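You operate a simulated robot arm through the tools that you are given. There is no shell and no other tool.

You are at the controls of a simulated robot arm. One attempt, no reset.

## Task
Put things in order on the plant bench top. At the end: the white blue-collar bulb (marked "DAY") stands on top of the blue pad; the yellow drive (marked "BANK") stands where the orange glue stick (marked "PASTE") stood; the orange glue stick stands where the white pad stood; the clear water glass stands where the white blue-collar bulb stood; the white pad stands where the clear water glass stood; whatever was shut is shut again. Leave all else as you found it, and nothing knocked over.

The check looks at the end state, three seconds after you hand in, the way a careful person would. Anything else that was tipped, shoved, dropped, spilled or broken makes it a failure.

## Robot
A 7-joint arm with a two-finger parallel gripper, fixed in place. Base frame: the origin is on the floor under the middle of its stand, x ahead of it, y to its left, z up; the work surface is at about z = 780. Lengths are in mm, angles in rad, forces in N, time in s.
With the tool pointing down near the work surface it reaches from about 300 to 700 mm from the base axis. Its first joint turns from -1.152 to 1.152 rad. Payload 1.57 kg.
Tool frame: the origin (TCP) lies between the finger pads and is the grasp point; the fingertips stand 30 mm ahead of it; z points along the fingers, y is the line along which they close. Largest opening 110 mm; finger width 24, thickness 12; the body of the gripper, 48 by 112 mm, starts 78 mm behind the TCP.
Orientation is told as [roll, pitch, yaw] about the base's x, y, z axes, in that order, counted from this pose: with the fingers straight down and closing along the base's y, the tool's x points along the base's -x, its y along +y and its z along -z.

## Interface
- The arm moves only by the tool arm_command. Its argument "deltas" is one flat list of numbers, 7 for each row, row after row: the turn, a rotation vector about the tool's x, y, z in rad, then the shift along the tool's x, y, z in m, then the opening, from 0 (shut) to 1 (fully open). In form: [rx, ry, rz, dx, dy, dz, claw, rx, ry, rz, dx, dy, dz, claw, ...]. A call has 1 to 20 rows; each row is the pose to reach, as a shift and turn from the pose commanded when the call began, along the tool's axes at that moment. Rows are played at 5 a second. More than 50 mm and 0.15 rad between two rows, or a gripper value outside its range, and nothing of the call is played. A pose out of reach is approached as far as the arm can. The call stops where the force on the tool passes 40 N (or 10 N more than at its start, if that is more) or the arm is blocked; 0.2 s more then pass. Each finger travels about 108 mm/s and halts on what it meets, pressing with about 32 N; the grip force reading is that of the motor and also rises with nothing between the fingers. The clock runs only during rows and for 0.2 s after the last one: add rows that repeat a pose to give the fingers time. The reply holds the time, the measured pose of the TCP, the force on the tool along the base axes, the opening and the grip force, in the units named above and with some noise, with the torque about the TCP (base axes, N m) and any sound that the robot's microphone picked up.
- Cameras (640 x 400 px; columns grow to the right, rows downward): "scene" is fixed at [175.3, -410.5, 1388.5]; the picture's right is [0.60, -0.80, 0.00], its down [-0.56, -0.43, -0.71] and it looks along [0.56, 0.43, -0.71] (base axes); focal length 364 px, centre (320, 200). "wrist" rides on the gripper at [70, 16, -141] in the tool frame; the picture's right is [-0.23, 0.97, 0.00], its down [-0.85, -0.20, -0.48] and it looks along [-0.47, -0.11, 0.88] (tool axes); focal length 222 px, centre (320, 200). There is no depth. A picture from a camera that has moved, and an enlarged one, comes with that camera's place and axes in the base frame and with its lens.
- snapshot(camera): a new picture of that camera. The clock stands still meanwhile.
- zoom(camera, box): a new picture of the part [left, top, right, bottom] of that camera's present view, enlarged. The clock stands still meanwhile.
- sign_off(): hands the job in; it is judged then, once.

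Places have to be worked out from the pictures, the camera data and where the tool is seen. Open the gripper and draw the arm clear of the work before you hand the job in, unless the task says otherwise.

The tools are called after "Emit:" as a command line: name --argument value ..., lists and objects as JSON in quotes. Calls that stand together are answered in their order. arm_command: Moves the arm, as the interface text tells. Its arguments: {"type":"object","properties":{"deltas":{"type":"array"}},"required":["deltas"]} The other tools are called the same way: snapshot (camera) takes a picture; zoom (camera, box) takes an enlarged picture of a part of a camera's view; sign_off () hands the job in.

At the start:

```text
time: 0.0
position: [371.1, -113.3, 1069.5]
ee_rot: [-0.002, 0.0, -0.001]
wrist_force: [-0.2, 0.3, 0.5]
ft_torque: [0.01, -0.03, 0.0]
width: 109.8
finger_force: 0.0
```

scene: 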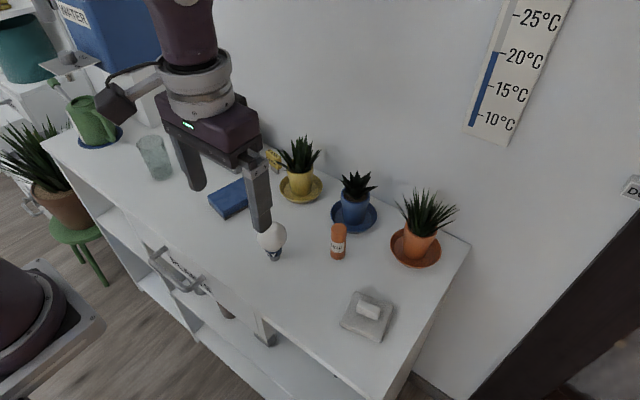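
wrist: 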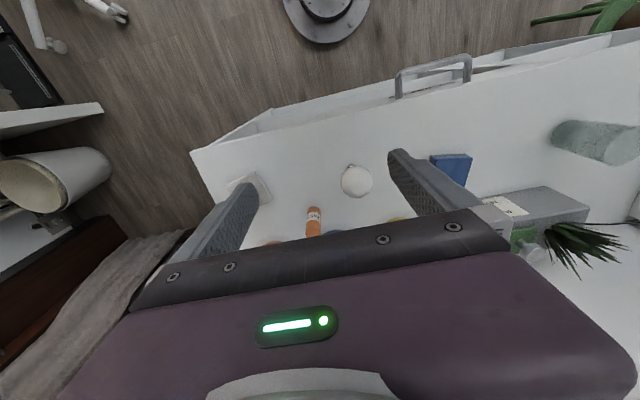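

The first pictures show the bench with the glass, blue pad, bulb, glue stick, white pad, and plants; the yellow drive seems hidden or near the yellow pot. I take enlarged views to locate things.

Emit:
zoom --camera "scene" --box '[200, 120, 360, 220]'

Emit:
zoom --camera "scene" --box '[240, 180, 480, 350]'

Emit:
zoom --camera "scene" --box '[40, 60, 240, 200]'

Emit:
zoom --camera "scene" --box '[100, 200, 340, 360]'

Emit:
zoom --camera "wrist" --box '[180, 50, 640, 300]'

```text
4.00 times, centred on (280, 170) of scene
camera zoom: at [175.3, -410.5, 1388.5], right [0.6, -0.8, 0.0], down [-0.56, -0.43, -0.71], along [0.56, 0.43, -0.71], focal length 1458 px, centre (480, 320)
```

zoom: 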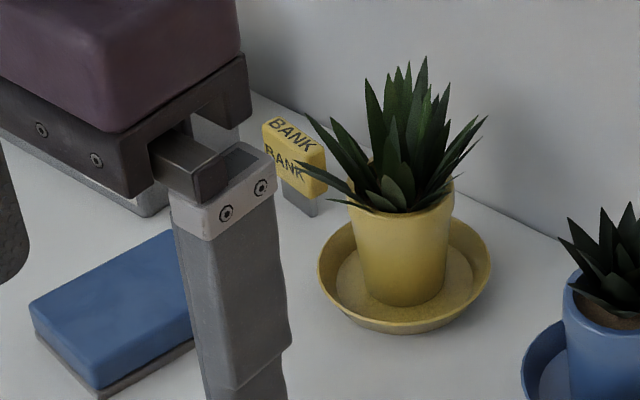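

```text
2.35 times, centred on (360, 265) of scene
camera zoom: at [175.3, -410.5, 1388.5], right [0.6, -0.8, 0.0], down [-0.56, -0.43, -0.71], along [0.56, 0.43, -0.71], focal length 857 px, centre (226, 47)
```

zoom: 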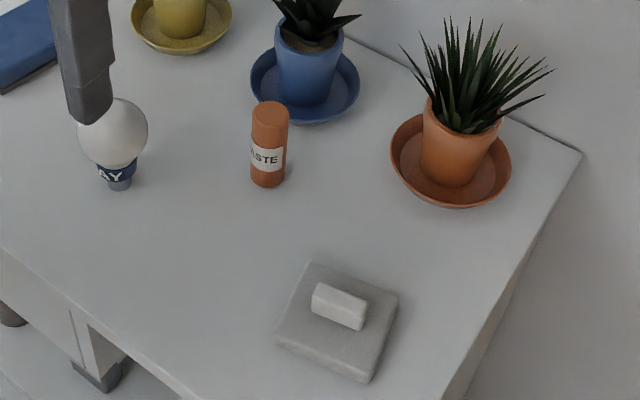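

```text
2.86 times, centred on (140, 130) of scene
camera zoom: at [175.3, -410.5, 1388.5], right [0.6, -0.8, 0.0], down [-0.56, -0.43, -0.71], along [0.56, 0.43, -0.71], focal length 1041 px, centre (834, 400)
```

zoom: 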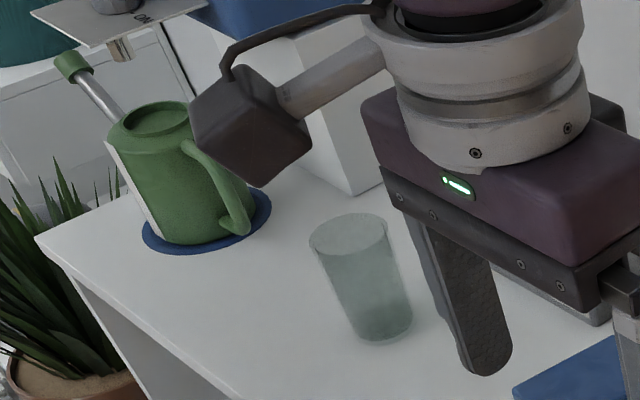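

```text
2.50 times, centred on (220, 280) of scene
camera zoom: at [175.3, -410.5, 1388.5], right [0.6, -0.8, 0.0], down [-0.56, -0.43, -0.71], along [0.56, 0.43, -0.71], focal length 911 px, centre (570, 0)
```

zoom: 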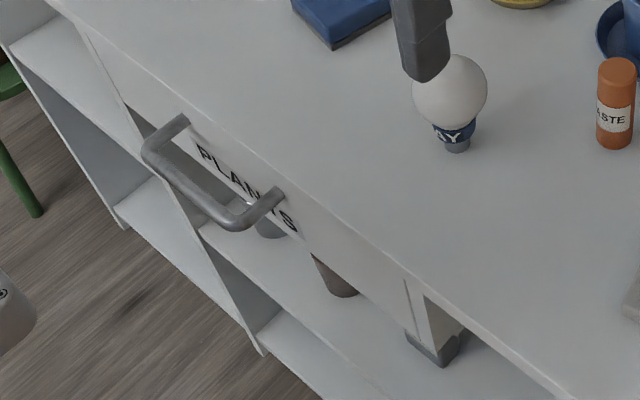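

```text
1.39 times, centred on (410, 175) of wrist
camera zoom: at [300.6, -96.3, 1210.2], right [0.23, 0.97, 0.0], down [0.85, -0.2, 0.48], along [0.47, -0.11, -0.88], focal length 309 px, centre (195, 235)
```

zoom: 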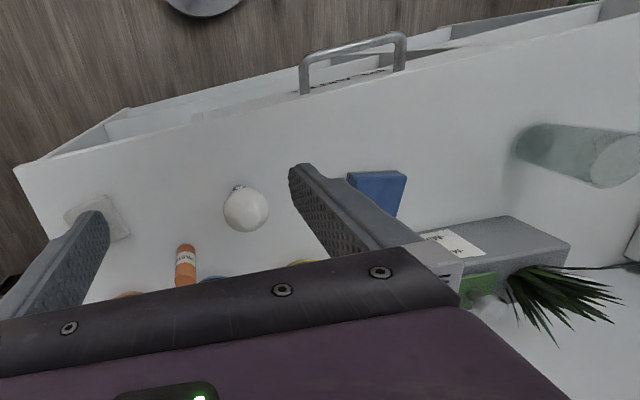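

All the named things are in plain view and the drawer is shut. From the scene camera I put the bulb near (468,-74), the glue near (554,-170), the white pad near (468,-292), the glass near (488,331) and the drive near (670,106). I move the arm left and high so it stops hiding the blue pad, then look again.

Emit:
arm_command --deltas '[0, 0, 0, 0.005, 0.04, 0, 1, 0, 0, 0, 0.01, 0.08, 0, 1, 0, 0, 0, 0.015, 0.12, 0, 1, 0, 0, 0, 0.02, 0.16, 0, 1, 0, 0, 0, 0.02, 0.2, 0, 1, 0, 0, 0, 0.02, 0.24, 0, 1, 0, 0, 0, 0.02, 0.28, 0, 1, 0, 0, 0, 0.02, 0.28, 0, 1]'

```text
time: 1.8
position: [350.2, 165.6, 1069.7]
ee_rot: [0.0, 0.002, -0.003]
wrist_force: [-0.1, 0.3, -0.7]
ft_torque: [0.01, 0.03, 0.04]
width: 109.9
finger_force: 0.2
```

The arm is now at (350,166,1070). I take fresh pictures from both cameras.

Emit:
snapshot --camera "scene"

Emit:
snapshot --camera "wrist"

Emit:
zoom --camera "scene" --box '[190, 130, 350, 230]'

Emit:
zoom --camera "scene" --box '[230, 200, 310, 270]'

Emit:
zoom --camera "scene" --box '[320, 270, 420, 350]'

```text
taken
```

scene: 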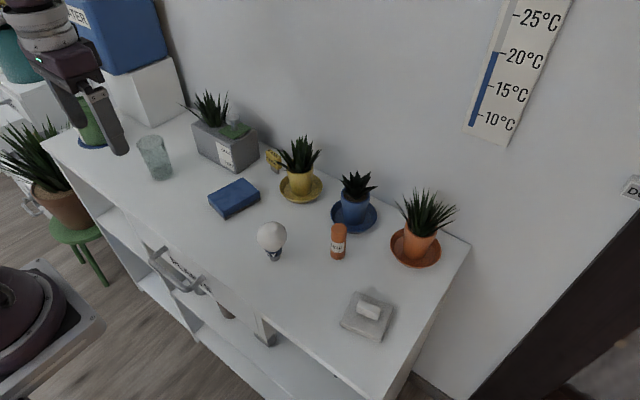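

```text
taken
camera wrist: at [280.4, 182.7, 1210.6], right [0.23, 0.97, 0.0], down [0.85, -0.2, 0.48], along [0.47, -0.11, -0.88], focal length 222 px, centre (320, 200)
```

wrist: 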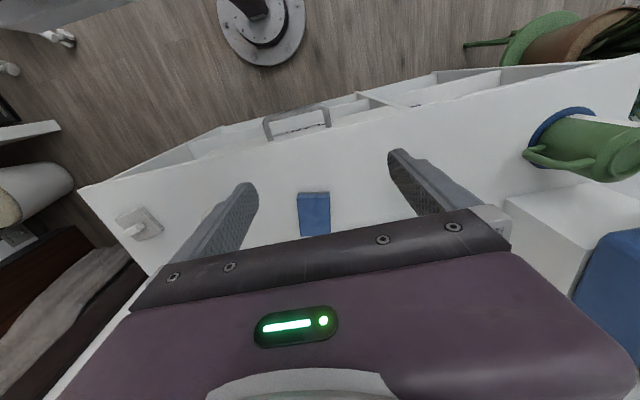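

```text
4.00 times, centred on (270, 180) of scene
camera zoom: at [175.3, -410.5, 1388.5], right [0.6, -0.8, 0.0], down [-0.56, -0.43, -0.71], along [0.56, 0.43, -0.71], focal length 1458 px, centre (520, 280)
```

zoom: 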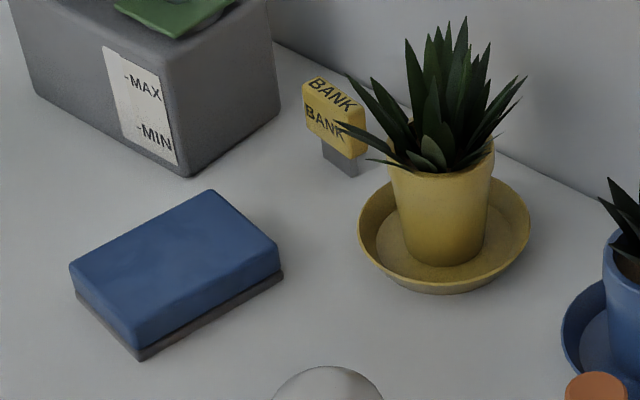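

```text
5.71 times, centred on (270, 235) of scene
camera zoom: at [175.3, -410.5, 1388.5], right [0.6, -0.8, 0.0], down [-0.56, -0.43, -0.71], along [0.56, 0.43, -0.71], focal length 2082 px, centre (606, 0)
```

zoom: 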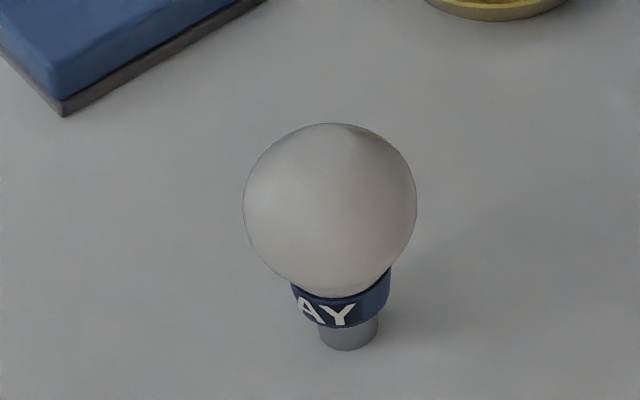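

```text
5.00 times, centred on (370, 310) of scene
camera zoom: at [175.3, -410.5, 1388.5], right [0.6, -0.8, 0.0], down [-0.56, -0.43, -0.71], along [0.56, 0.43, -0.71], focal length 1822 px, centre (70, -350)
```

zoom: 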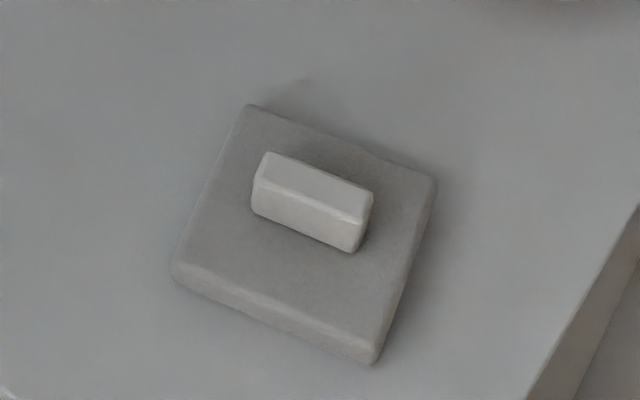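

The blue pad is now fully visible: centre about (536,113), roughly 100 x 68 mm. The bulb's ball centre is about (474,-69,846) with a 29 mm radius. I zoom further to refine the drive, glue stick, blue pad and glass.

Emit:
zoom --camera "scene" --box '[250, 130, 330, 210]'

Emit:
zoom --camera "scene" --box '[310, 205, 370, 265]'

Emit:
zoom --camera "scene" --box '[200, 165, 270, 225]'

Emit:
zoom --camera "scene" --box '[110, 110, 210, 200]'

Emit:
zoom --camera "wrist" --box '[80, 80, 640, 280]'

```text
5.00 times, centred on (290, 170) of scene
camera zoom: at [175.3, -410.5, 1388.5], right [0.6, -0.8, 0.0], down [-0.56, -0.43, -0.71], along [0.56, 0.43, -0.71], focal length 1822 px, centre (470, 350)
```

zoom: 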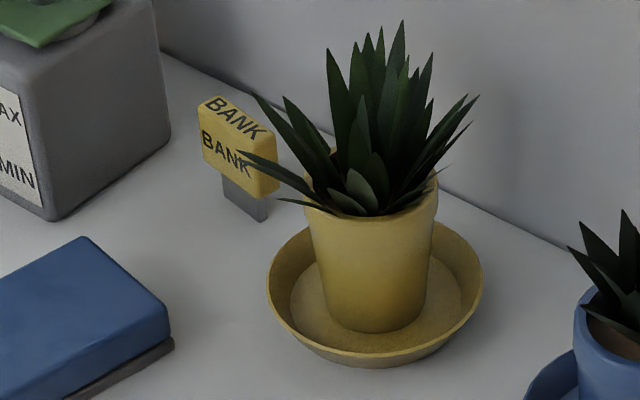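

```text
6.67 times, centred on (340, 235) of scene
camera zoom: at [175.3, -410.5, 1388.5], right [0.6, -0.8, 0.0], down [-0.56, -0.43, -0.71], along [0.56, 0.43, -0.71], focal length 2429 px, centre (187, -33)
```

zoom: 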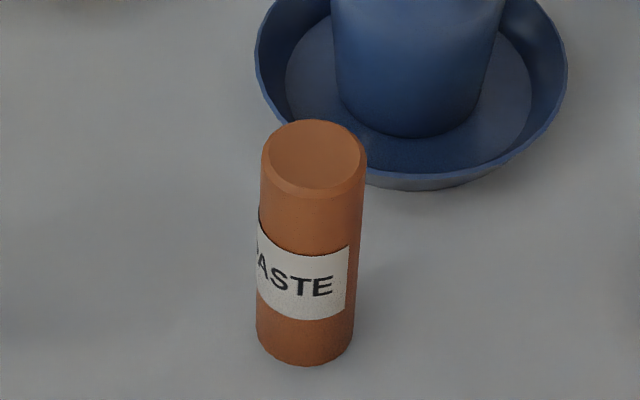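

```text
6.67 times, centred on (235, 195) of scene
camera zoom: at [175.3, -410.5, 1388.5], right [0.6, -0.8, 0.0], down [-0.56, -0.43, -0.71], along [0.56, 0.43, -0.71], focal length 2429 px, centre (887, 233)
```

zoom: 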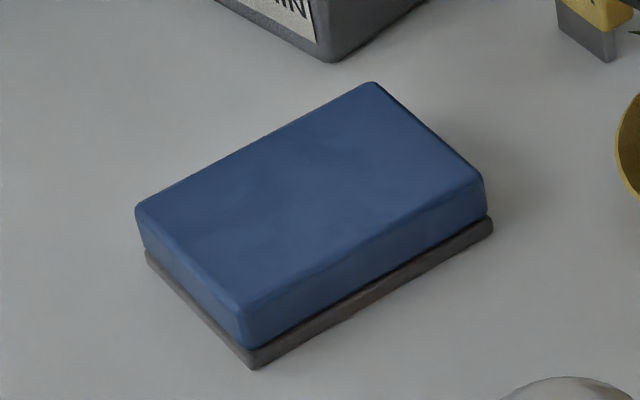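

```text
4.44 times, centred on (160, 155) of scene
camera zoom: at [175.3, -410.5, 1388.5], right [0.6, -0.8, 0.0], down [-0.56, -0.43, -0.71], along [0.56, 0.43, -0.71], focal length 1620 px, centre (1031, 400)
```

zoom: 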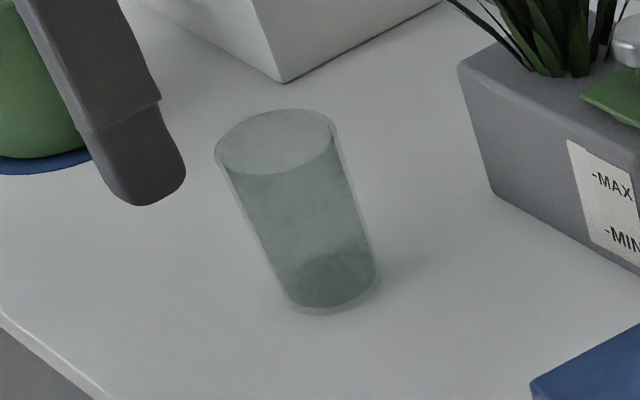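

```text
1.14 times, centred on (360, 180) of wrist
camera zoom: at [280.4, 182.7, 1210.6], right [0.23, 0.97, 0.0], down [0.85, -0.2, 0.48], along [0.47, -0.11, -0.88], focal length 254 px, centre (274, 223)
```

zoom: 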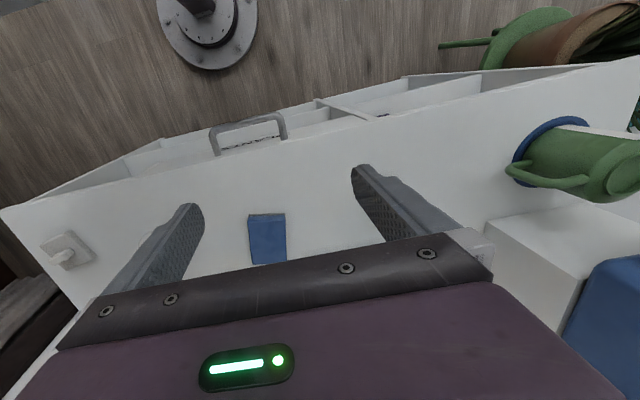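

Refined estimates: glass about (494,331), 100 tall, 64 wide at the rim; glue (557,-166), 80 tall; drive (674,111), 50 tall, on its plug; white pad (476,-289) with a 40 mm handle on top; blue pad top at about z 806. I move above the bulb at z≈970 to check alignment with the wrist camera.

Emit:
arm_command --deltas '[0, 0, 0, -0.012, -0.024, 0.01, 1, 0, 0, 0, -0.03, -0.06, 0.025, 1, 0, 0, 0, -0.048, -0.095, 0.04, 1, 0, 0, 0, -0.066, -0.13, 0.055, 1, 0, 0, 0, -0.084, -0.165, 0.07, 1, 0, 0, 0, -0.1, -0.2, 0.085, 1, 0, 0, 0, -0.115, -0.225, 0.095, 1, 0, 0, 0, -0.123, -0.2357, 0.0995, 1, 0, 0, 0, -0.123, -0.2357, 0.0995, 1]'

Emit:
snapshot --camera "wrist"

Emit:
snapshot --camera "scene"

```text
time: 3.8
position: [472.7, -69.8, 969.8]
ee_rot: [0.001, 0.0, 0.0]
wrist_force: [0.4, 0.0, 0.1]
ft_torque: [0.0, -0.01, -0.02]
width: 109.9
finger_force: 0.1
```

```text
taken
camera wrist: at [403.7, -51.9, 1110.3], right [0.23, 0.97, 0.0], down [0.86, -0.2, 0.48], along [0.47, -0.11, -0.88], focal length 222 px, centre (320, 200)
```

wrist: 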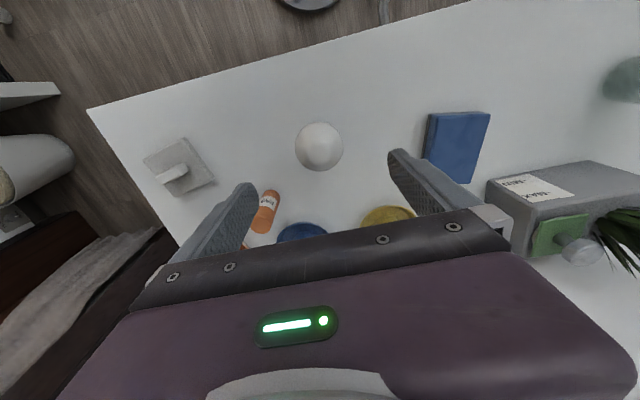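

```text
taken
```

scene: 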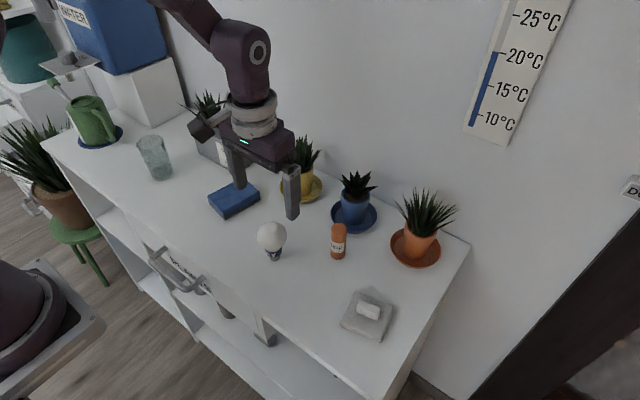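

The wrist view puts the ball centre at pixel (319,147), matching the point under the tool axis, so the bulb is near (474,-69). I descend part way and check the centring between the fingers.

Emit:
arm_command --deltas '[0, 0, 0, 0, 0, 0.02, 1, 0, 0, 0, 0, 0, 0.045, 1, 0, 0, 0, 0, 0, 0.065, 1, 0, 0, 0, 0, 0, 0.08, 1, 0, 0, 0, 0, 0, 0.08, 1]'

Emit:
zoom --camera "wrist" --box '[200, 80, 440, 230]'

Emit:
zoom --camera "scene" --box '[210, 150, 340, 280]'

```text
time: 5.0
position: [472.7, -68.1, 890.9]
ee_rot: [0.0, 0.0, -0.001]
wrist_force: [-0.2, -0.7, 0.8]
ft_torque: [0.0, -0.03, -0.02]
width: 110.1
finger_force: 0.1
```

```text
2.67 times, centred on (320, 155) of wrist
camera zoom: at [404.0, -51.9, 1030.5], right [0.23, 0.97, 0.0], down [0.85, -0.2, 0.48], along [0.47, -0.11, -0.88], focal length 592 px, centre (320, 320)
```

zoom: 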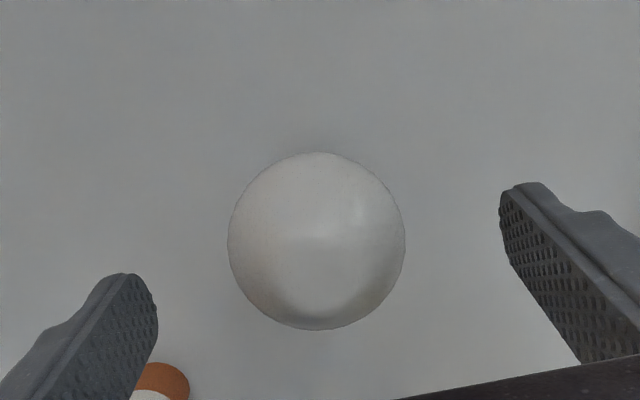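

```text
3.08 times, centred on (275, 215) of scene
camera zoom: at [175.3, -410.5, 1388.5], right [0.6, -0.8, 0.0], down [-0.56, -0.43, -0.71], along [0.56, 0.43, -0.71], focal length 1121 px, centre (458, 154)
```

zoom: 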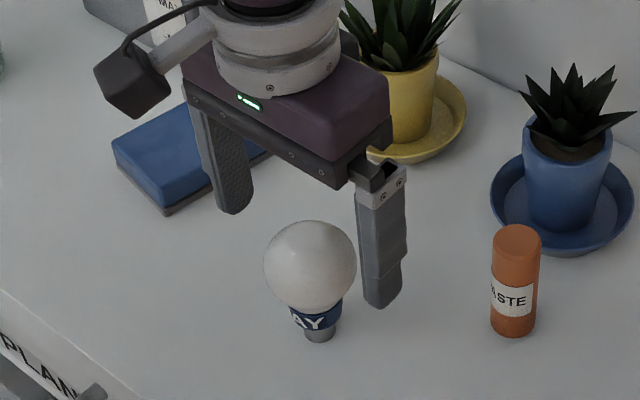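

The ball sits about 1 mm to the -y side of the gap centre, so I nudge y by -1 mm. I then descend to ball-centre height (TCP z≈846) and narrow the fingers to about 68 mm without touching.

Emit:
arm_command --deltas '[0, 0, 0, 0, -0.001, 0.01, 1, 0, 0, 0, 0, -0.001, 0.022, 1, 0, 0, 0, 0, -0.001, 0.034, 1, 0, 0, 0, 0, -0.001, 0.044, 1, 0, 0, 0, 0, -0.001, 0.044, 0.85, 0, 0, 0, 0, -0.001, 0.044, 0.72, 0, 0, 0, 0, -0.001, 0.044, 0.63, 0, 0, 0, 0, -0.001, 0.044, 0.63]'

Emit:
zoom --camera "wrist" --box '[200, 80, 440, 230]'

Emit:
zoom --camera "scene" --box '[210, 150, 340, 280]'

```text
time: 6.8
position: [474.0, -69.8, 845.0]
ee_rot: [0.001, 0.001, 0.0]
wrist_force: [-0.8, -0.1, -0.4]
ft_torque: [0.0, -0.03, -0.01]
width: 69.3
finger_force: 0.1
```

```text
2.67 times, centred on (320, 155) of wrist
camera zoom: at [404.0, -53.1, 986.8], right [0.23, 0.97, 0.0], down [0.85, -0.2, 0.48], along [0.47, -0.11, -0.88], focal length 592 px, centre (320, 320)
```

zoom: 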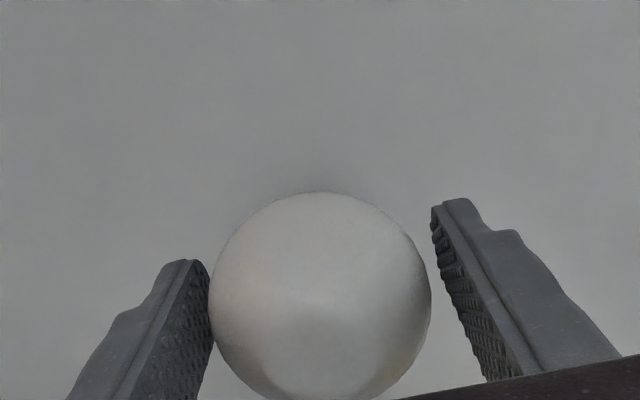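

```text
3.08 times, centred on (275, 215) of scene
camera zoom: at [175.3, -410.5, 1388.5], right [0.6, -0.8, 0.0], down [-0.56, -0.43, -0.71], along [0.56, 0.43, -0.71], focal length 1121 px, centre (458, 154)
```

zoom: 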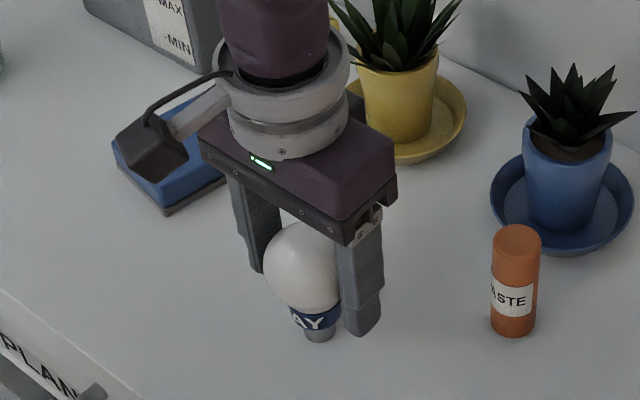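

The ball is centred between the fingers to within about 0.5 mm. I close slowly on it.

Emit:
arm_command --deltas '[0, 0, 0, 0, -0.0005, 0, 0.6, 0, 0, 0, 0, -0.0005, 0, 0.57, 0, 0, 0, 0, -0.0005, 0, 0.545, 0, 0, 0, 0, -0.0005, 0, 0.52, 0, 0, 0, 0, -0.0005, 0, 0.49, 0, 0, 0, 0, -0.0005, 0, 0.45, 0, 0, 0, 0, -0.0005, 0, 0.4, 0, 0, 0, 0, -0.0005, 0, 0.4]'

Emit:
zoom --camera "scene" --box '[210, 150, 340, 280]'

```text
time: 8.6
position: [474.3, -71.5, 845.6]
ee_rot: [0.001, 0.0, 0.001]
wrist_force: [-0.2, 0.4, 0.3]
ft_torque: [0.04, 0.01, -0.01]
width: 56.0
finger_force: 31.8
```

```text
3.08 times, centred on (275, 215) of scene
camera zoom: at [175.3, -410.5, 1388.5], right [0.6, -0.8, 0.0], down [-0.56, -0.43, -0.71], along [0.56, 0.43, -0.71], focal length 1121 px, centre (458, 154)
```

zoom: 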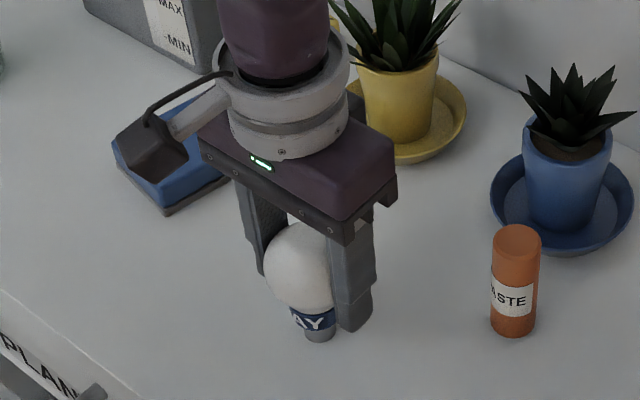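

The grip holds at 56 mm with 31.8 N and the bulb is still upright; its original spot is about (474,-70.5). I lift it 100 mm and check.

Emit:
arm_command --deltas '[0, 0, 0, 0, 0, -0.005, 0.4, 0, 0, 0, 0, 0, -0.015, 0.4, 0, 0, 0, 0, 0, -0.03, 0.4, 0, 0, 0, 0, 0, -0.05, 0.4, 0, 0, 0, 0, 0, -0.07, 0.4, 0, 0, 0, 0, 0, -0.09, 0.4, 0, 0, 0, 0, 0, -0.1, 0.4, 0, 0, 0, 0, 0, -0.1, 0.4]'

Emit:
zoom --camera "scene" --box '[210, 130, 340, 260]'

```text
time: 10.4
position: [473.8, -71.8, 945.6]
ee_rot: [0.0, 0.0, -0.001]
wrist_force: [0.9, -0.3, -0.3]
ft_torque: [-0.03, 0.03, 0.04]
width: 56.3
finger_force: 32.4
```

```text
3.08 times, centred on (275, 195) of scene
camera zoom: at [175.3, -410.5, 1388.5], right [0.6, -0.8, 0.0], down [-0.56, -0.43, -0.71], along [0.56, 0.43, -0.71], focal length 1121 px, centre (458, 215)
```

zoom: 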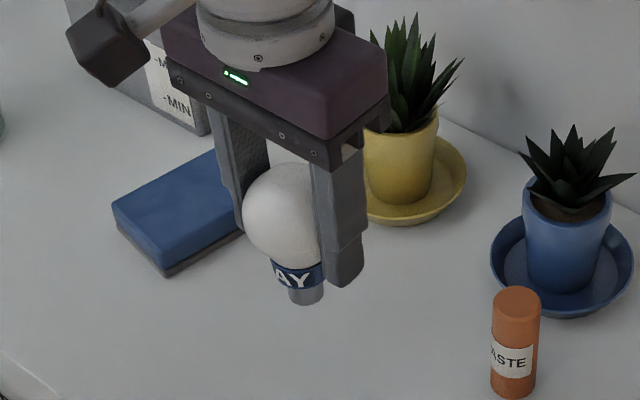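

The bulb is held upright. I carry it over to the centre of the blue pad (535,112) at the same height.

Emit:
arm_command --deltas '[0, 0, 0, -0.003, 0.008, 0, 0.4, 0, 0, 0, -0.009, 0.026, 0, 0.4, 0, 0, 0, -0.018, 0.054, 0, 0.4, 0, 0, 0, -0.028, 0.084, 0, 0.4, 0, 0, 0, -0.038, 0.114, 0, 0.4, 0, 0, 0, -0.048, 0.144, 0, 0.4, 0, 0, 0, -0.056, 0.168, 0, 0.4, 0, 0, 0, -0.06, 0.179, 0, 0.4, 0, 0, 0, -0.061, 0.1825, 0, 0.4, 0, 0, 0, -0.061, 0.1825, 0, 0.4]'

Emit:
snapshot --camera "wrist"

Emit:
zoom --camera "scene" --box '[170, 100, 300, 230]'

```text
time: 12.6
position: [534.5, 112.2, 946.3]
ee_rot: [0.0, 0.0, -0.003]
wrist_force: [0.7, 0.4, -0.2]
ft_torque: [-0.01, 0.04, -0.02]
width: 56.3
finger_force: 32.3
```

```text
taken
camera wrist: at [464.5, 128.8, 1087.3], right [0.23, 0.97, 0.0], down [0.85, -0.2, 0.48], along [0.47, -0.11, -0.88], focal length 222 px, centre (320, 200)
```

wrist: 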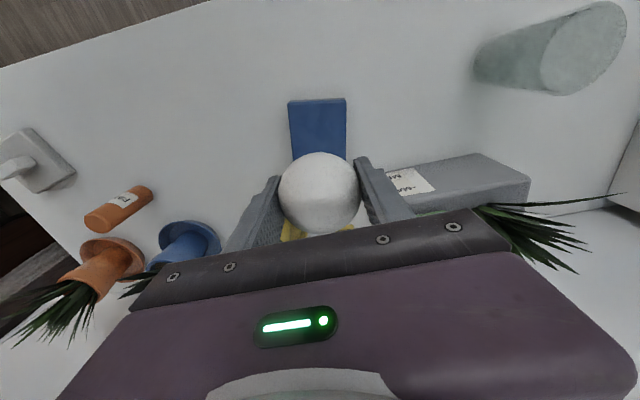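

```text
3.08 times, centred on (235, 165) of scene
camera zoom: at [175.3, -410.5, 1388.5], right [0.6, -0.8, 0.0], down [-0.56, -0.43, -0.71], along [0.56, 0.43, -0.71], focal length 1121 px, centre (582, 308)
```

zoom: 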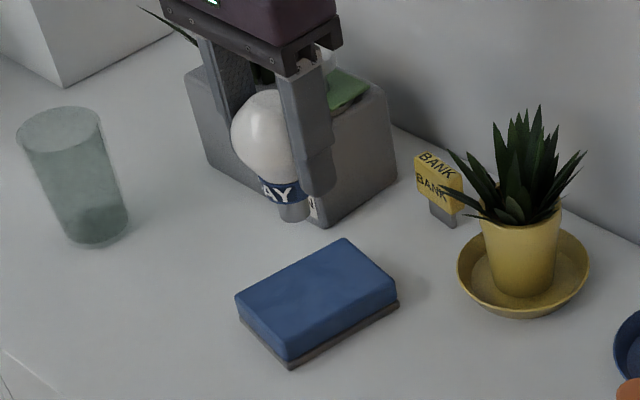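

The wrist view confirms the pad centre at about (534,112), right under the bulb. I lower to a few mm above the expected pad contact, which should come at TCP z≈871.

Emit:
arm_command --deltas '[0, 0, 0, 0, 0, 0.01, 0.4, 0, 0, 0, 0, 0, 0.025, 0.4, 0, 0, 0, 0, 0, 0.04, 0.4, 0, 0, 0, 0, 0, 0.055, 0.4, 0, 0, 0, 0, 0, 0.064, 0.4, 0, 0, 0, 0, 0, 0.069, 0.4, 0, 0, 0, 0, 0, 0.069, 0.4]'

Emit:
zoom --camera "scene" --box '[190, 140, 280, 220]'

```text
time: 14.2
position: [534.0, 112.2, 877.5]
ee_rot: [0.001, 0.0, -0.001]
wrist_force: [0.7, 0.4, 0.3]
ft_torque: [0.01, 0.03, -0.01]
width: 56.2
finger_force: 31.9
```

```text
5.00 times, centred on (235, 180) of scene
camera zoom: at [175.3, -410.5, 1388.5], right [0.6, -0.8, 0.0], down [-0.56, -0.43, -0.71], along [0.56, 0.43, -0.71], focal length 1822 px, centre (745, 300)
```

zoom: 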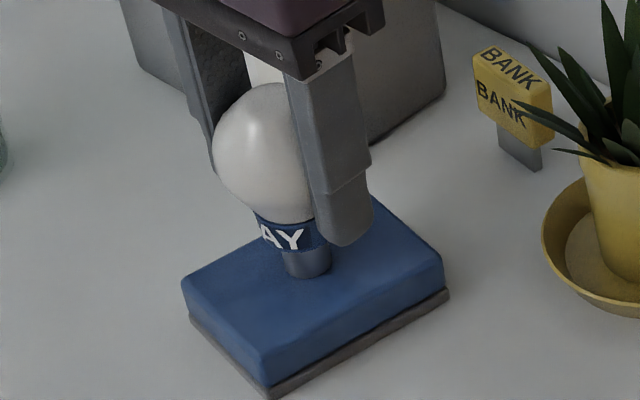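

The bulb's cap is just above the pad. I step down in 1 mm rows and watch the force.

Emit:
arm_command --deltas '[0, 0, 0, 0, 0, 0.001, 0.4, 0, 0, 0, 0, 0, 0.002, 0.4, 0, 0, 0, 0, 0, 0.003, 0.4, 0, 0, 0, 0, 0, 0.0035, 0.4, 0, 0, 0, 0, 0, 0.0035, 0.4]'

```text
time: 15.4
position: [535.5, 112.2, 875.2]
ee_rot: [-0.001, -0.004, 0.0]
wrist_force: [1.1, -0.4, 30.4]
ft_torque: [-0.01, -0.06, -0.02]
width: 56.3
finger_force: 31.8
```

The cap has met the pad, with 30 N upward at z≈875. I back off about 1.7 mm to leave only a light contact.

Emit:
arm_command --deltas '[0, 0, 0, 0, 0, -0.001, 0.4, 0, 0, 0, 0, 0, -0.0017, 0.4, 0, 0, 0, 0, 0, -0.0017, 0.4]'

Emit:
zoom --camera "scene" --box '[190, 140, 280, 220]'

```text
time: 16.2
position: [534.0, 110.7, 874.7]
ee_rot: [-0.001, 0.001, -0.001]
wrist_force: [2.7, 0.2, 9.4]
ft_torque: [0.0, -0.23, 0.02]
width: 56.7
finger_force: 31.8
```

```text
5.00 times, centred on (235, 180) of scene
camera zoom: at [175.2, -410.5, 1388.5], right [0.6, -0.8, 0.0], down [-0.56, -0.43, -0.71], along [0.56, 0.43, -0.71], focal length 1822 px, centre (745, 300)
```

zoom: 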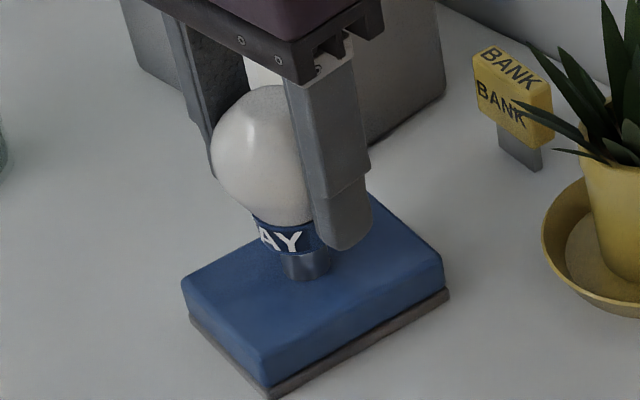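

The bulb looks upright (its tilt in the picture matches the vertical perspective) and 9 N remains. I ease up another 0.7 mm and check before releasing.

Emit:
arm_command --deltas '[0, 0, 0, 0, 0, -0.0004, 0.4, 0, 0, 0, 0, 0, -0.0007, 0.4, 0, 0, 0, 0, 0, -0.0007, 0.4]'

```text
time: 17.0
position: [533.6, 111.4, 875.0]
ee_rot: [0.001, 0.003, -0.001]
wrist_force: [0.0, -0.4, -1.0]
ft_torque: [-0.01, 0.01, -0.02]
width: 56.4
finger_force: 32.2
```

Force is now about zero, with the bulb within a fraction of a millimetre of the pad. I release gently in small steps.

Emit:
arm_command --deltas '[0, 0, 0, 0, 0, 0, 0.48, 0, 0, 0, 0, 0, 0, 0.51, 0, 0, 0, 0, 0, 0, 0.53, 0, 0, 0, 0, 0, 0, 0.56, 0, 0, 0, 0, 0, 0, 0.6, 0, 0, 0, 0, 0, 0, 0.66, 0, 0, 0, 0, 0, 0, 0.66]'

Emit:
zoom --camera "scene" --box '[190, 140, 280, 220]'

Emit:
zoom --camera "wrist" --box '[200, 80, 440, 230]'

```text
time: 18.6
position: [533.9, 111.1, 875.7]
ee_rot: [-0.002, -0.002, 0.0]
wrist_force: [-0.3, -0.3, 0.2]
ft_torque: [0.0, -0.02, 0.0]
width: 72.5
finger_force: 0.2
```

```text
5.00 times, centred on (235, 180) of scene
camera zoom: at [175.3, -410.5, 1388.5], right [0.6, -0.8, 0.0], down [-0.56, -0.43, -0.71], along [0.56, 0.43, -0.71], focal length 1822 px, centre (745, 300)
```

zoom: 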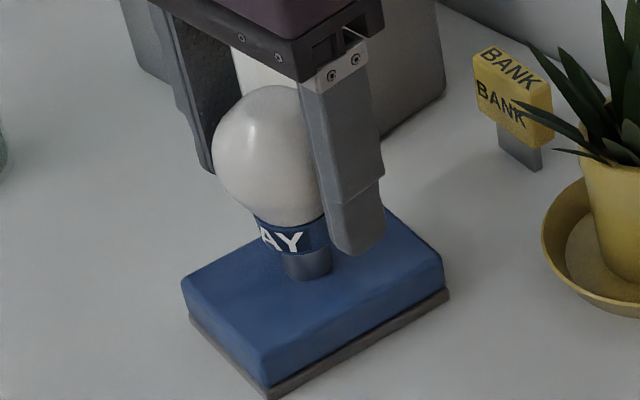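

```text
2.67 times, centred on (320, 155) of wrist
camera zoom: at [464.8, 128.9, 1016.8], right [0.23, 0.97, 0.0], down [0.85, -0.2, 0.48], along [0.47, -0.11, -0.88], focal length 592 px, centre (320, 320)
```

zoom: 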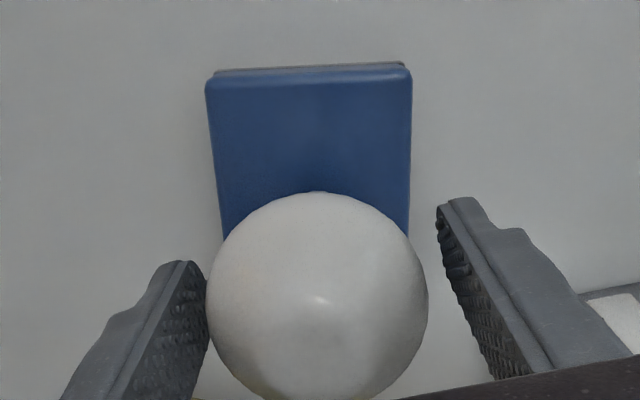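

The bulb stands on the pad, free of the fingers. I open fully and rise straight up to z≈1000.

Emit:
arm_command --deltas '[0, 0, 0, 0, 0, 0, 0.8, 0, 0, 0, 0, 0, 0, 0.95, 0, 0, 0, 0, 0, -0.008, 1, 0, 0, 0, 0, 0, -0.025, 1, 0, 0, 0, 0, 0, -0.05, 1, 0, 0, 0, 0, 0, -0.08, 1, 0, 0, 0, 0, 0, -0.11, 1, 0, 0, 0, 0, 0, -0.13, 1, 0, 0, 0, 0, 0, -0.13, 1]'

Emit:
zoom --camera "scene" --box '[110, 80, 290, 220]'

Emit:
snapshot --camera "wrist"

```text
time: 20.6
position: [533.5, 112.0, 1006.5]
ee_rot: [0.0, 0.001, -0.001]
wrist_force: [0.2, -0.1, 0.0]
ft_torque: [0.01, -0.02, 0.0]
width: 110.2
finger_force: 0.1
```

```text
2.86 times, centred on (200, 150) of scene
camera zoom: at [175.3, -410.5, 1388.5], right [0.6, -0.8, 0.0], down [-0.56, -0.43, -0.71], along [0.56, 0.43, -0.71], focal length 1041 px, centre (663, 343)
```

zoom: 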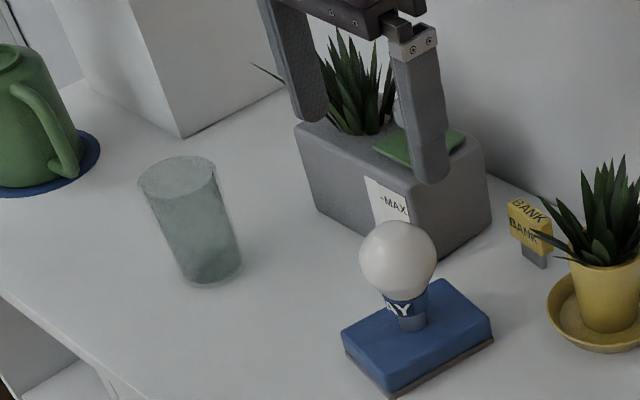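

```text
taken
camera wrist: at [464.9, 129.1, 1147.3], right [0.23, 0.97, 0.0], down [0.85, -0.2, 0.48], along [0.47, -0.11, -0.88], focal length 222 px, centre (320, 200)
```

wrist: 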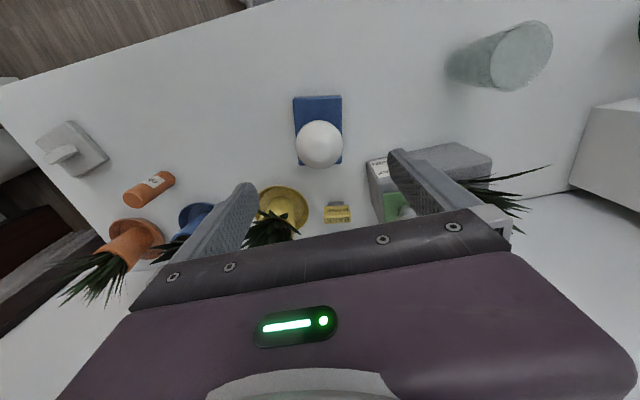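

The bulb stands on the blue pad. From the wrist view the glass rim centre is about (492,331), agreeing with the scene estimate of (494,331). I move above the glass at z≈1006.

Emit:
arm_command --deltas '[0, 0, 0, 0.004, 0.02, 0, 1, 0, 0, 0, 0.01, 0.05, 0, 1, 0, 0, 0, 0.017, 0.09, 0, 1, 0, 0, 0, 0.024, 0.13, 0, 1, 0, 0, 0, 0.031, 0.17, 0, 1, 0, 0, 0, 0.037, 0.2, 0, 1, 0, 0, 0, 0.0405, 0.2185, 0, 1, 0, 0, 0, 0.0405, 0.2185, 0, 1]'

Emit:
snapshot --camera "wrist"

Emit:
snapshot --camera "scene"

```text
time: 22.4
position: [494.3, 330.1, 1004.8]
ee_rot: [0.0, 0.0, -0.002]
wrist_force: [0.2, -0.3, -0.4]
ft_torque: [0.01, -0.03, -0.01]
width: 109.9
finger_force: 0.0
```

```text
taken
camera wrist: at [425.3, 347.7, 1146.2], right [0.23, 0.97, 0.0], down [0.85, -0.2, 0.48], along [0.47, -0.11, -0.88], focal length 222 px, centre (320, 200)
```

wrist: 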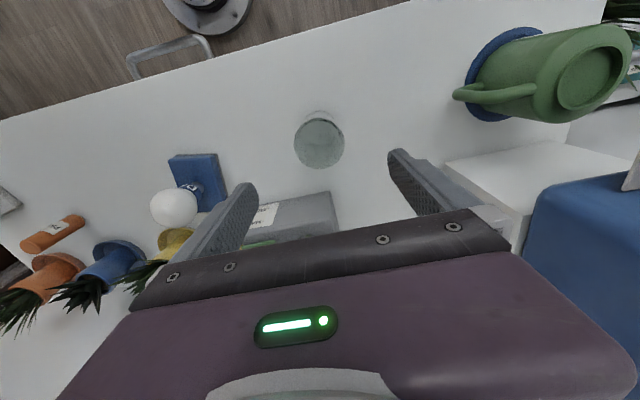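

```text
taken
```

scene: 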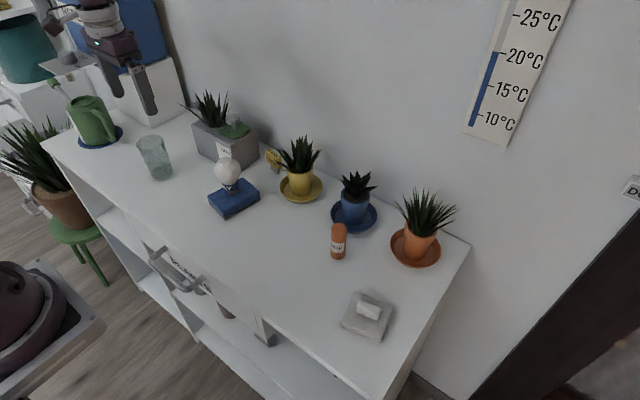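

I zoom the wrist view on the glass to measure its centring precisely.

Emit:
zoom --camera "wrist" --box '[260, 90, 380, 190]'

Emit:
zoom --camera "scene" --box '[120, 115, 200, 195]'

```text
4.00 times, centred on (320, 140) of wrist
camera zoom: at [425.3, 347.7, 1146.2], right [0.23, 0.97, 0.0], down [0.85, -0.2, 0.48], along [0.47, -0.11, -0.88], focal length 888 px, centre (320, 440)
```

zoom: 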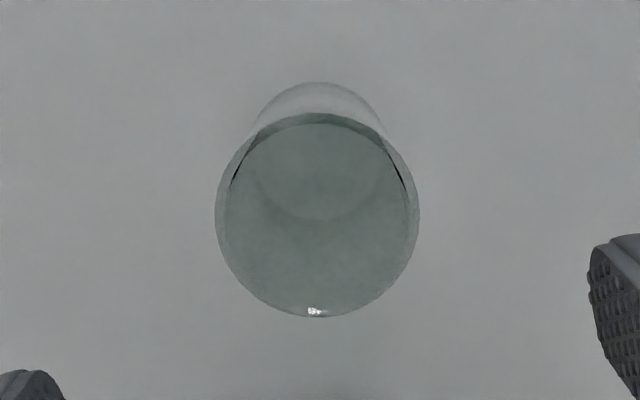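

```text
5.00 times, centred on (160, 155) of scene
camera zoom: at [175.3, -410.5, 1388.5], right [0.6, -0.8, 0.0], down [-0.56, -0.43, -0.71], along [0.56, 0.43, -0.71], focal length 1822 px, centre (1120, 425)
```

zoom: 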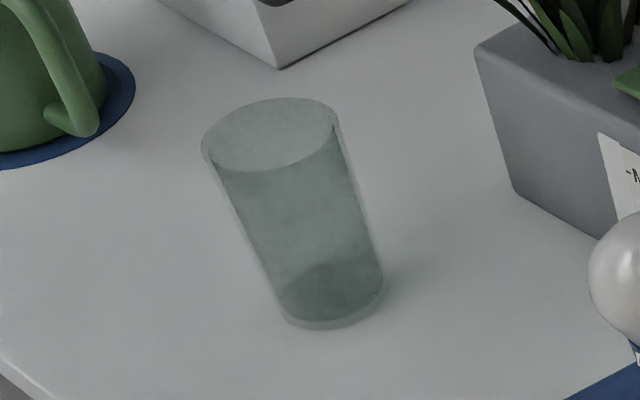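

The rim centre lies about (-2,-0.5) mm from the tool axis, so the glass is at roughly (492.5,330.5), and it looks quite full, so it must move gently and level. I shift x by -2 mm, descend to TCP z≈846 and narrow the fingers to 74 mm without touching.

Emit:
arm_command --deltas '[0, 0, 0, 0.002, 0, 0.02, 1, 0, 0, 0, 0.002, 0, 0.05, 1, 0, 0, 0, 0.002, 0, 0.08, 1, 0, 0, 0, 0.002, 0, 0.11, 1, 0, 0, 0, 0.002, 0, 0.135, 1, 0, 0, 0, 0.002, 0, 0.152, 1, 0, 0, 0, 0.002, 0, 0.16, 1, 0, 0, 0, 0.002, 0, 0.16, 0.85, 0, 0, 0, 0.002, 0, 0.16, 0.74, 0, 0, 0, 0.002, 0, 0.16, 0.68, 0, 0, 0, 0.002, 0, 0.16, 0.68]'

Emit:
zoom --camera "wrist" --box '[200, 80, 440, 230]'

Emit:
zoom --camera "scene" --box '[90, 80, 220, 200]'

```text
time: 24.8
position: [492.8, 329.8, 845.6]
ee_rot: [0.001, 0.001, 0.001]
wrist_force: [-0.2, 0.5, -0.6]
ft_torque: [0.04, 0.0, 0.02]
width: 74.8
finger_force: 0.0
```

```text
2.67 times, centred on (320, 155) of wrist
camera zoom: at [422.6, 347.5, 986.1], right [0.23, 0.97, 0.0], down [0.85, -0.2, 0.48], along [0.47, -0.11, -0.88], focal length 592 px, centre (320, 320)
```

zoom: 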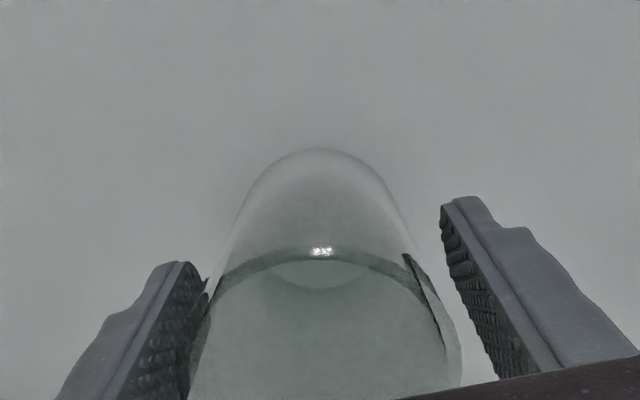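

```text
3.33 times, centred on (155, 140) of scene
camera zoom: at [175.3, -410.5, 1388.5], right [0.6, -0.8, 0.0], down [-0.56, -0.43, -0.71], along [0.56, 0.43, -0.71], focal length 1215 px, centre (870, 400)
```

zoom: 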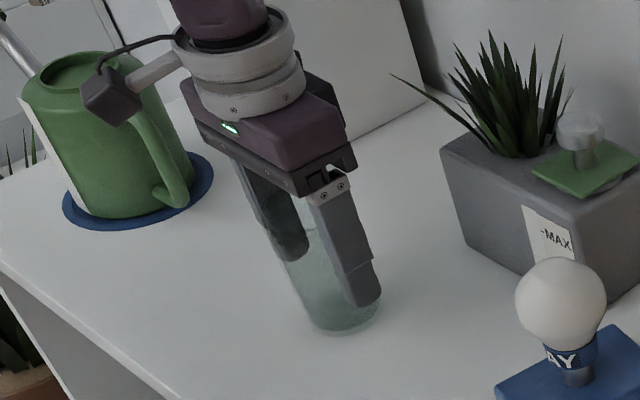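

The rim edges at left and right match the predicted positions for a centred glass within about 1 mm. I close on it slowly.

Emit:
arm_command --deltas '[0, 0, 0, 0, 0, 0, 0.65, 0, 0, 0, 0, 0, 0, 0.62, 0, 0, 0, 0, 0, 0, 0.595, 0, 0, 0, 0, 0, 0, 0.57, 0, 0, 0, 0, 0, 0, 0.55, 0, 0, 0, 0, 0, 0, 0.52, 0, 0, 0, 0, 0, 0, 0.48, 0, 0, 0, 0, 0, 0, 0.45, 0, 0, 0, 0, 0, 0, 0.45]'

Emit:
zoom --camera "scene" --box '[90, 80, 220, 200]'

Emit:
zoom --camera "wrist" --box '[200, 80, 440, 230]'

```text
time: 26.8
position: [492.5, 330.1, 845.3]
ee_rot: [0.001, -0.001, 0.0]
wrist_force: [0.6, -1.0, 0.7]
ft_torque: [0.03, -0.03, -0.03]
width: 59.3
finger_force: 31.6
```

```text
3.33 times, centred on (155, 140) of scene
camera zoom: at [175.3, -410.5, 1388.5], right [0.6, -0.8, 0.0], down [-0.56, -0.43, -0.71], along [0.56, 0.43, -0.71], focal length 1215 px, centre (870, 400)
```

zoom: 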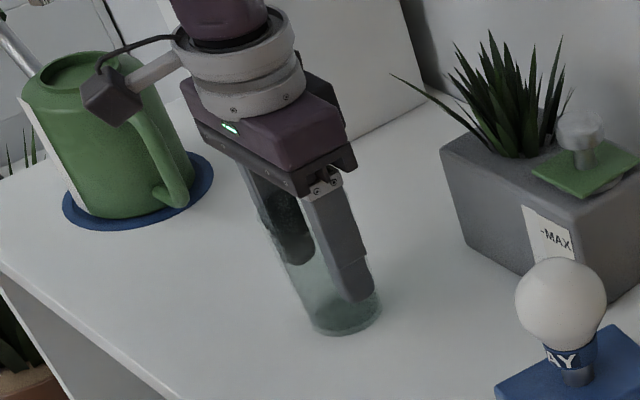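

```text
2.67 times, centred on (320, 155) of wrist
camera zoom: at [422.7, 347.5, 986.1], right [0.23, 0.97, 0.0], down [0.85, -0.2, 0.48], along [0.47, -0.11, -0.88], focal length 592 px, centre (320, 320)
```

zoom: 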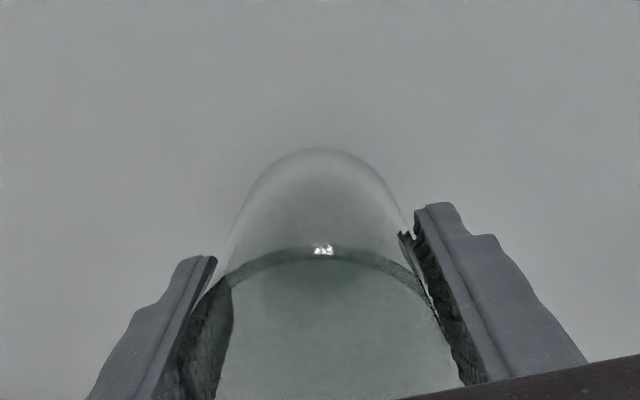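

The glass is held at 59 mm with 31.6 N at (492.5,330.2). I lift it slowly by 60 mm and check that it hangs level.

Emit:
arm_command --deltas '[0, 0, 0, 0, 0, -0.002, 0.45, 0, 0, 0, 0, 0, -0.006, 0.45, 0, 0, 0, 0, 0, -0.012, 0.45, 0, 0, 0, 0, 0, -0.02, 0.45, 0, 0, 0, 0, 0, -0.029, 0.45, 0, 0, 0, 0, 0, -0.038, 0.45, 0, 0, 0, 0, 0, -0.047, 0.45, 0, 0, 0, 0, 0, -0.054, 0.45, 0, 0, 0, 0, 0, -0.058, 0.45, 0, 0, 0, 0, 0, -0.06, 0.45, 0, 0, 0, 0, 0, -0.06, 0.45]'

Emit:
zoom --camera "scene" --box '[90, 60, 220, 180]'

Emit:
zoom --camera "wrist" --box '[200, 80, 440, 230]'

```text
time: 29.2
position: [492.1, 330.6, 905.8]
ee_rot: [0.0, -0.001, -0.001]
wrist_force: [-0.1, -0.4, -1.5]
ft_torque: [-0.04, 0.01, -0.02]
width: 59.2
finger_force: 32.3
```

```text
3.33 times, centred on (155, 120) of scene
camera zoom: at [175.3, -410.5, 1388.5], right [0.6, -0.8, 0.0], down [-0.56, -0.43, -0.71], along [0.56, 0.43, -0.71], focal length 1215 px, centre (870, 467)
```

zoom: 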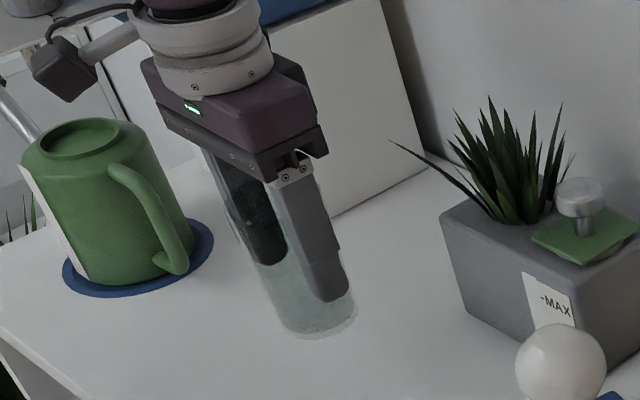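

```text
2.67 times, centred on (320, 155) of wrist
camera zoom: at [422.4, 347.5, 1047.1], right [0.23, 0.97, 0.0], down [0.85, -0.2, 0.48], along [0.47, -0.11, -0.88], focal length 592 px, centre (320, 320)
```

zoom: 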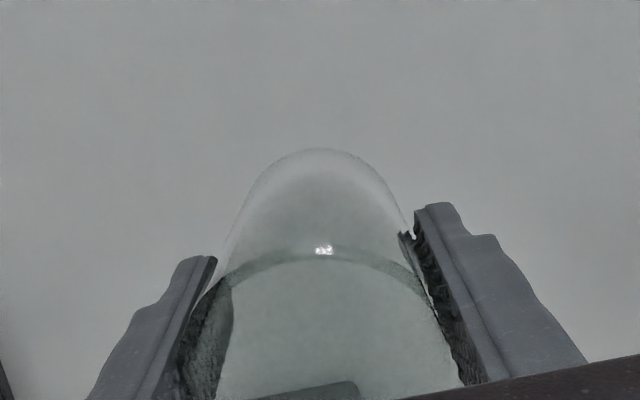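

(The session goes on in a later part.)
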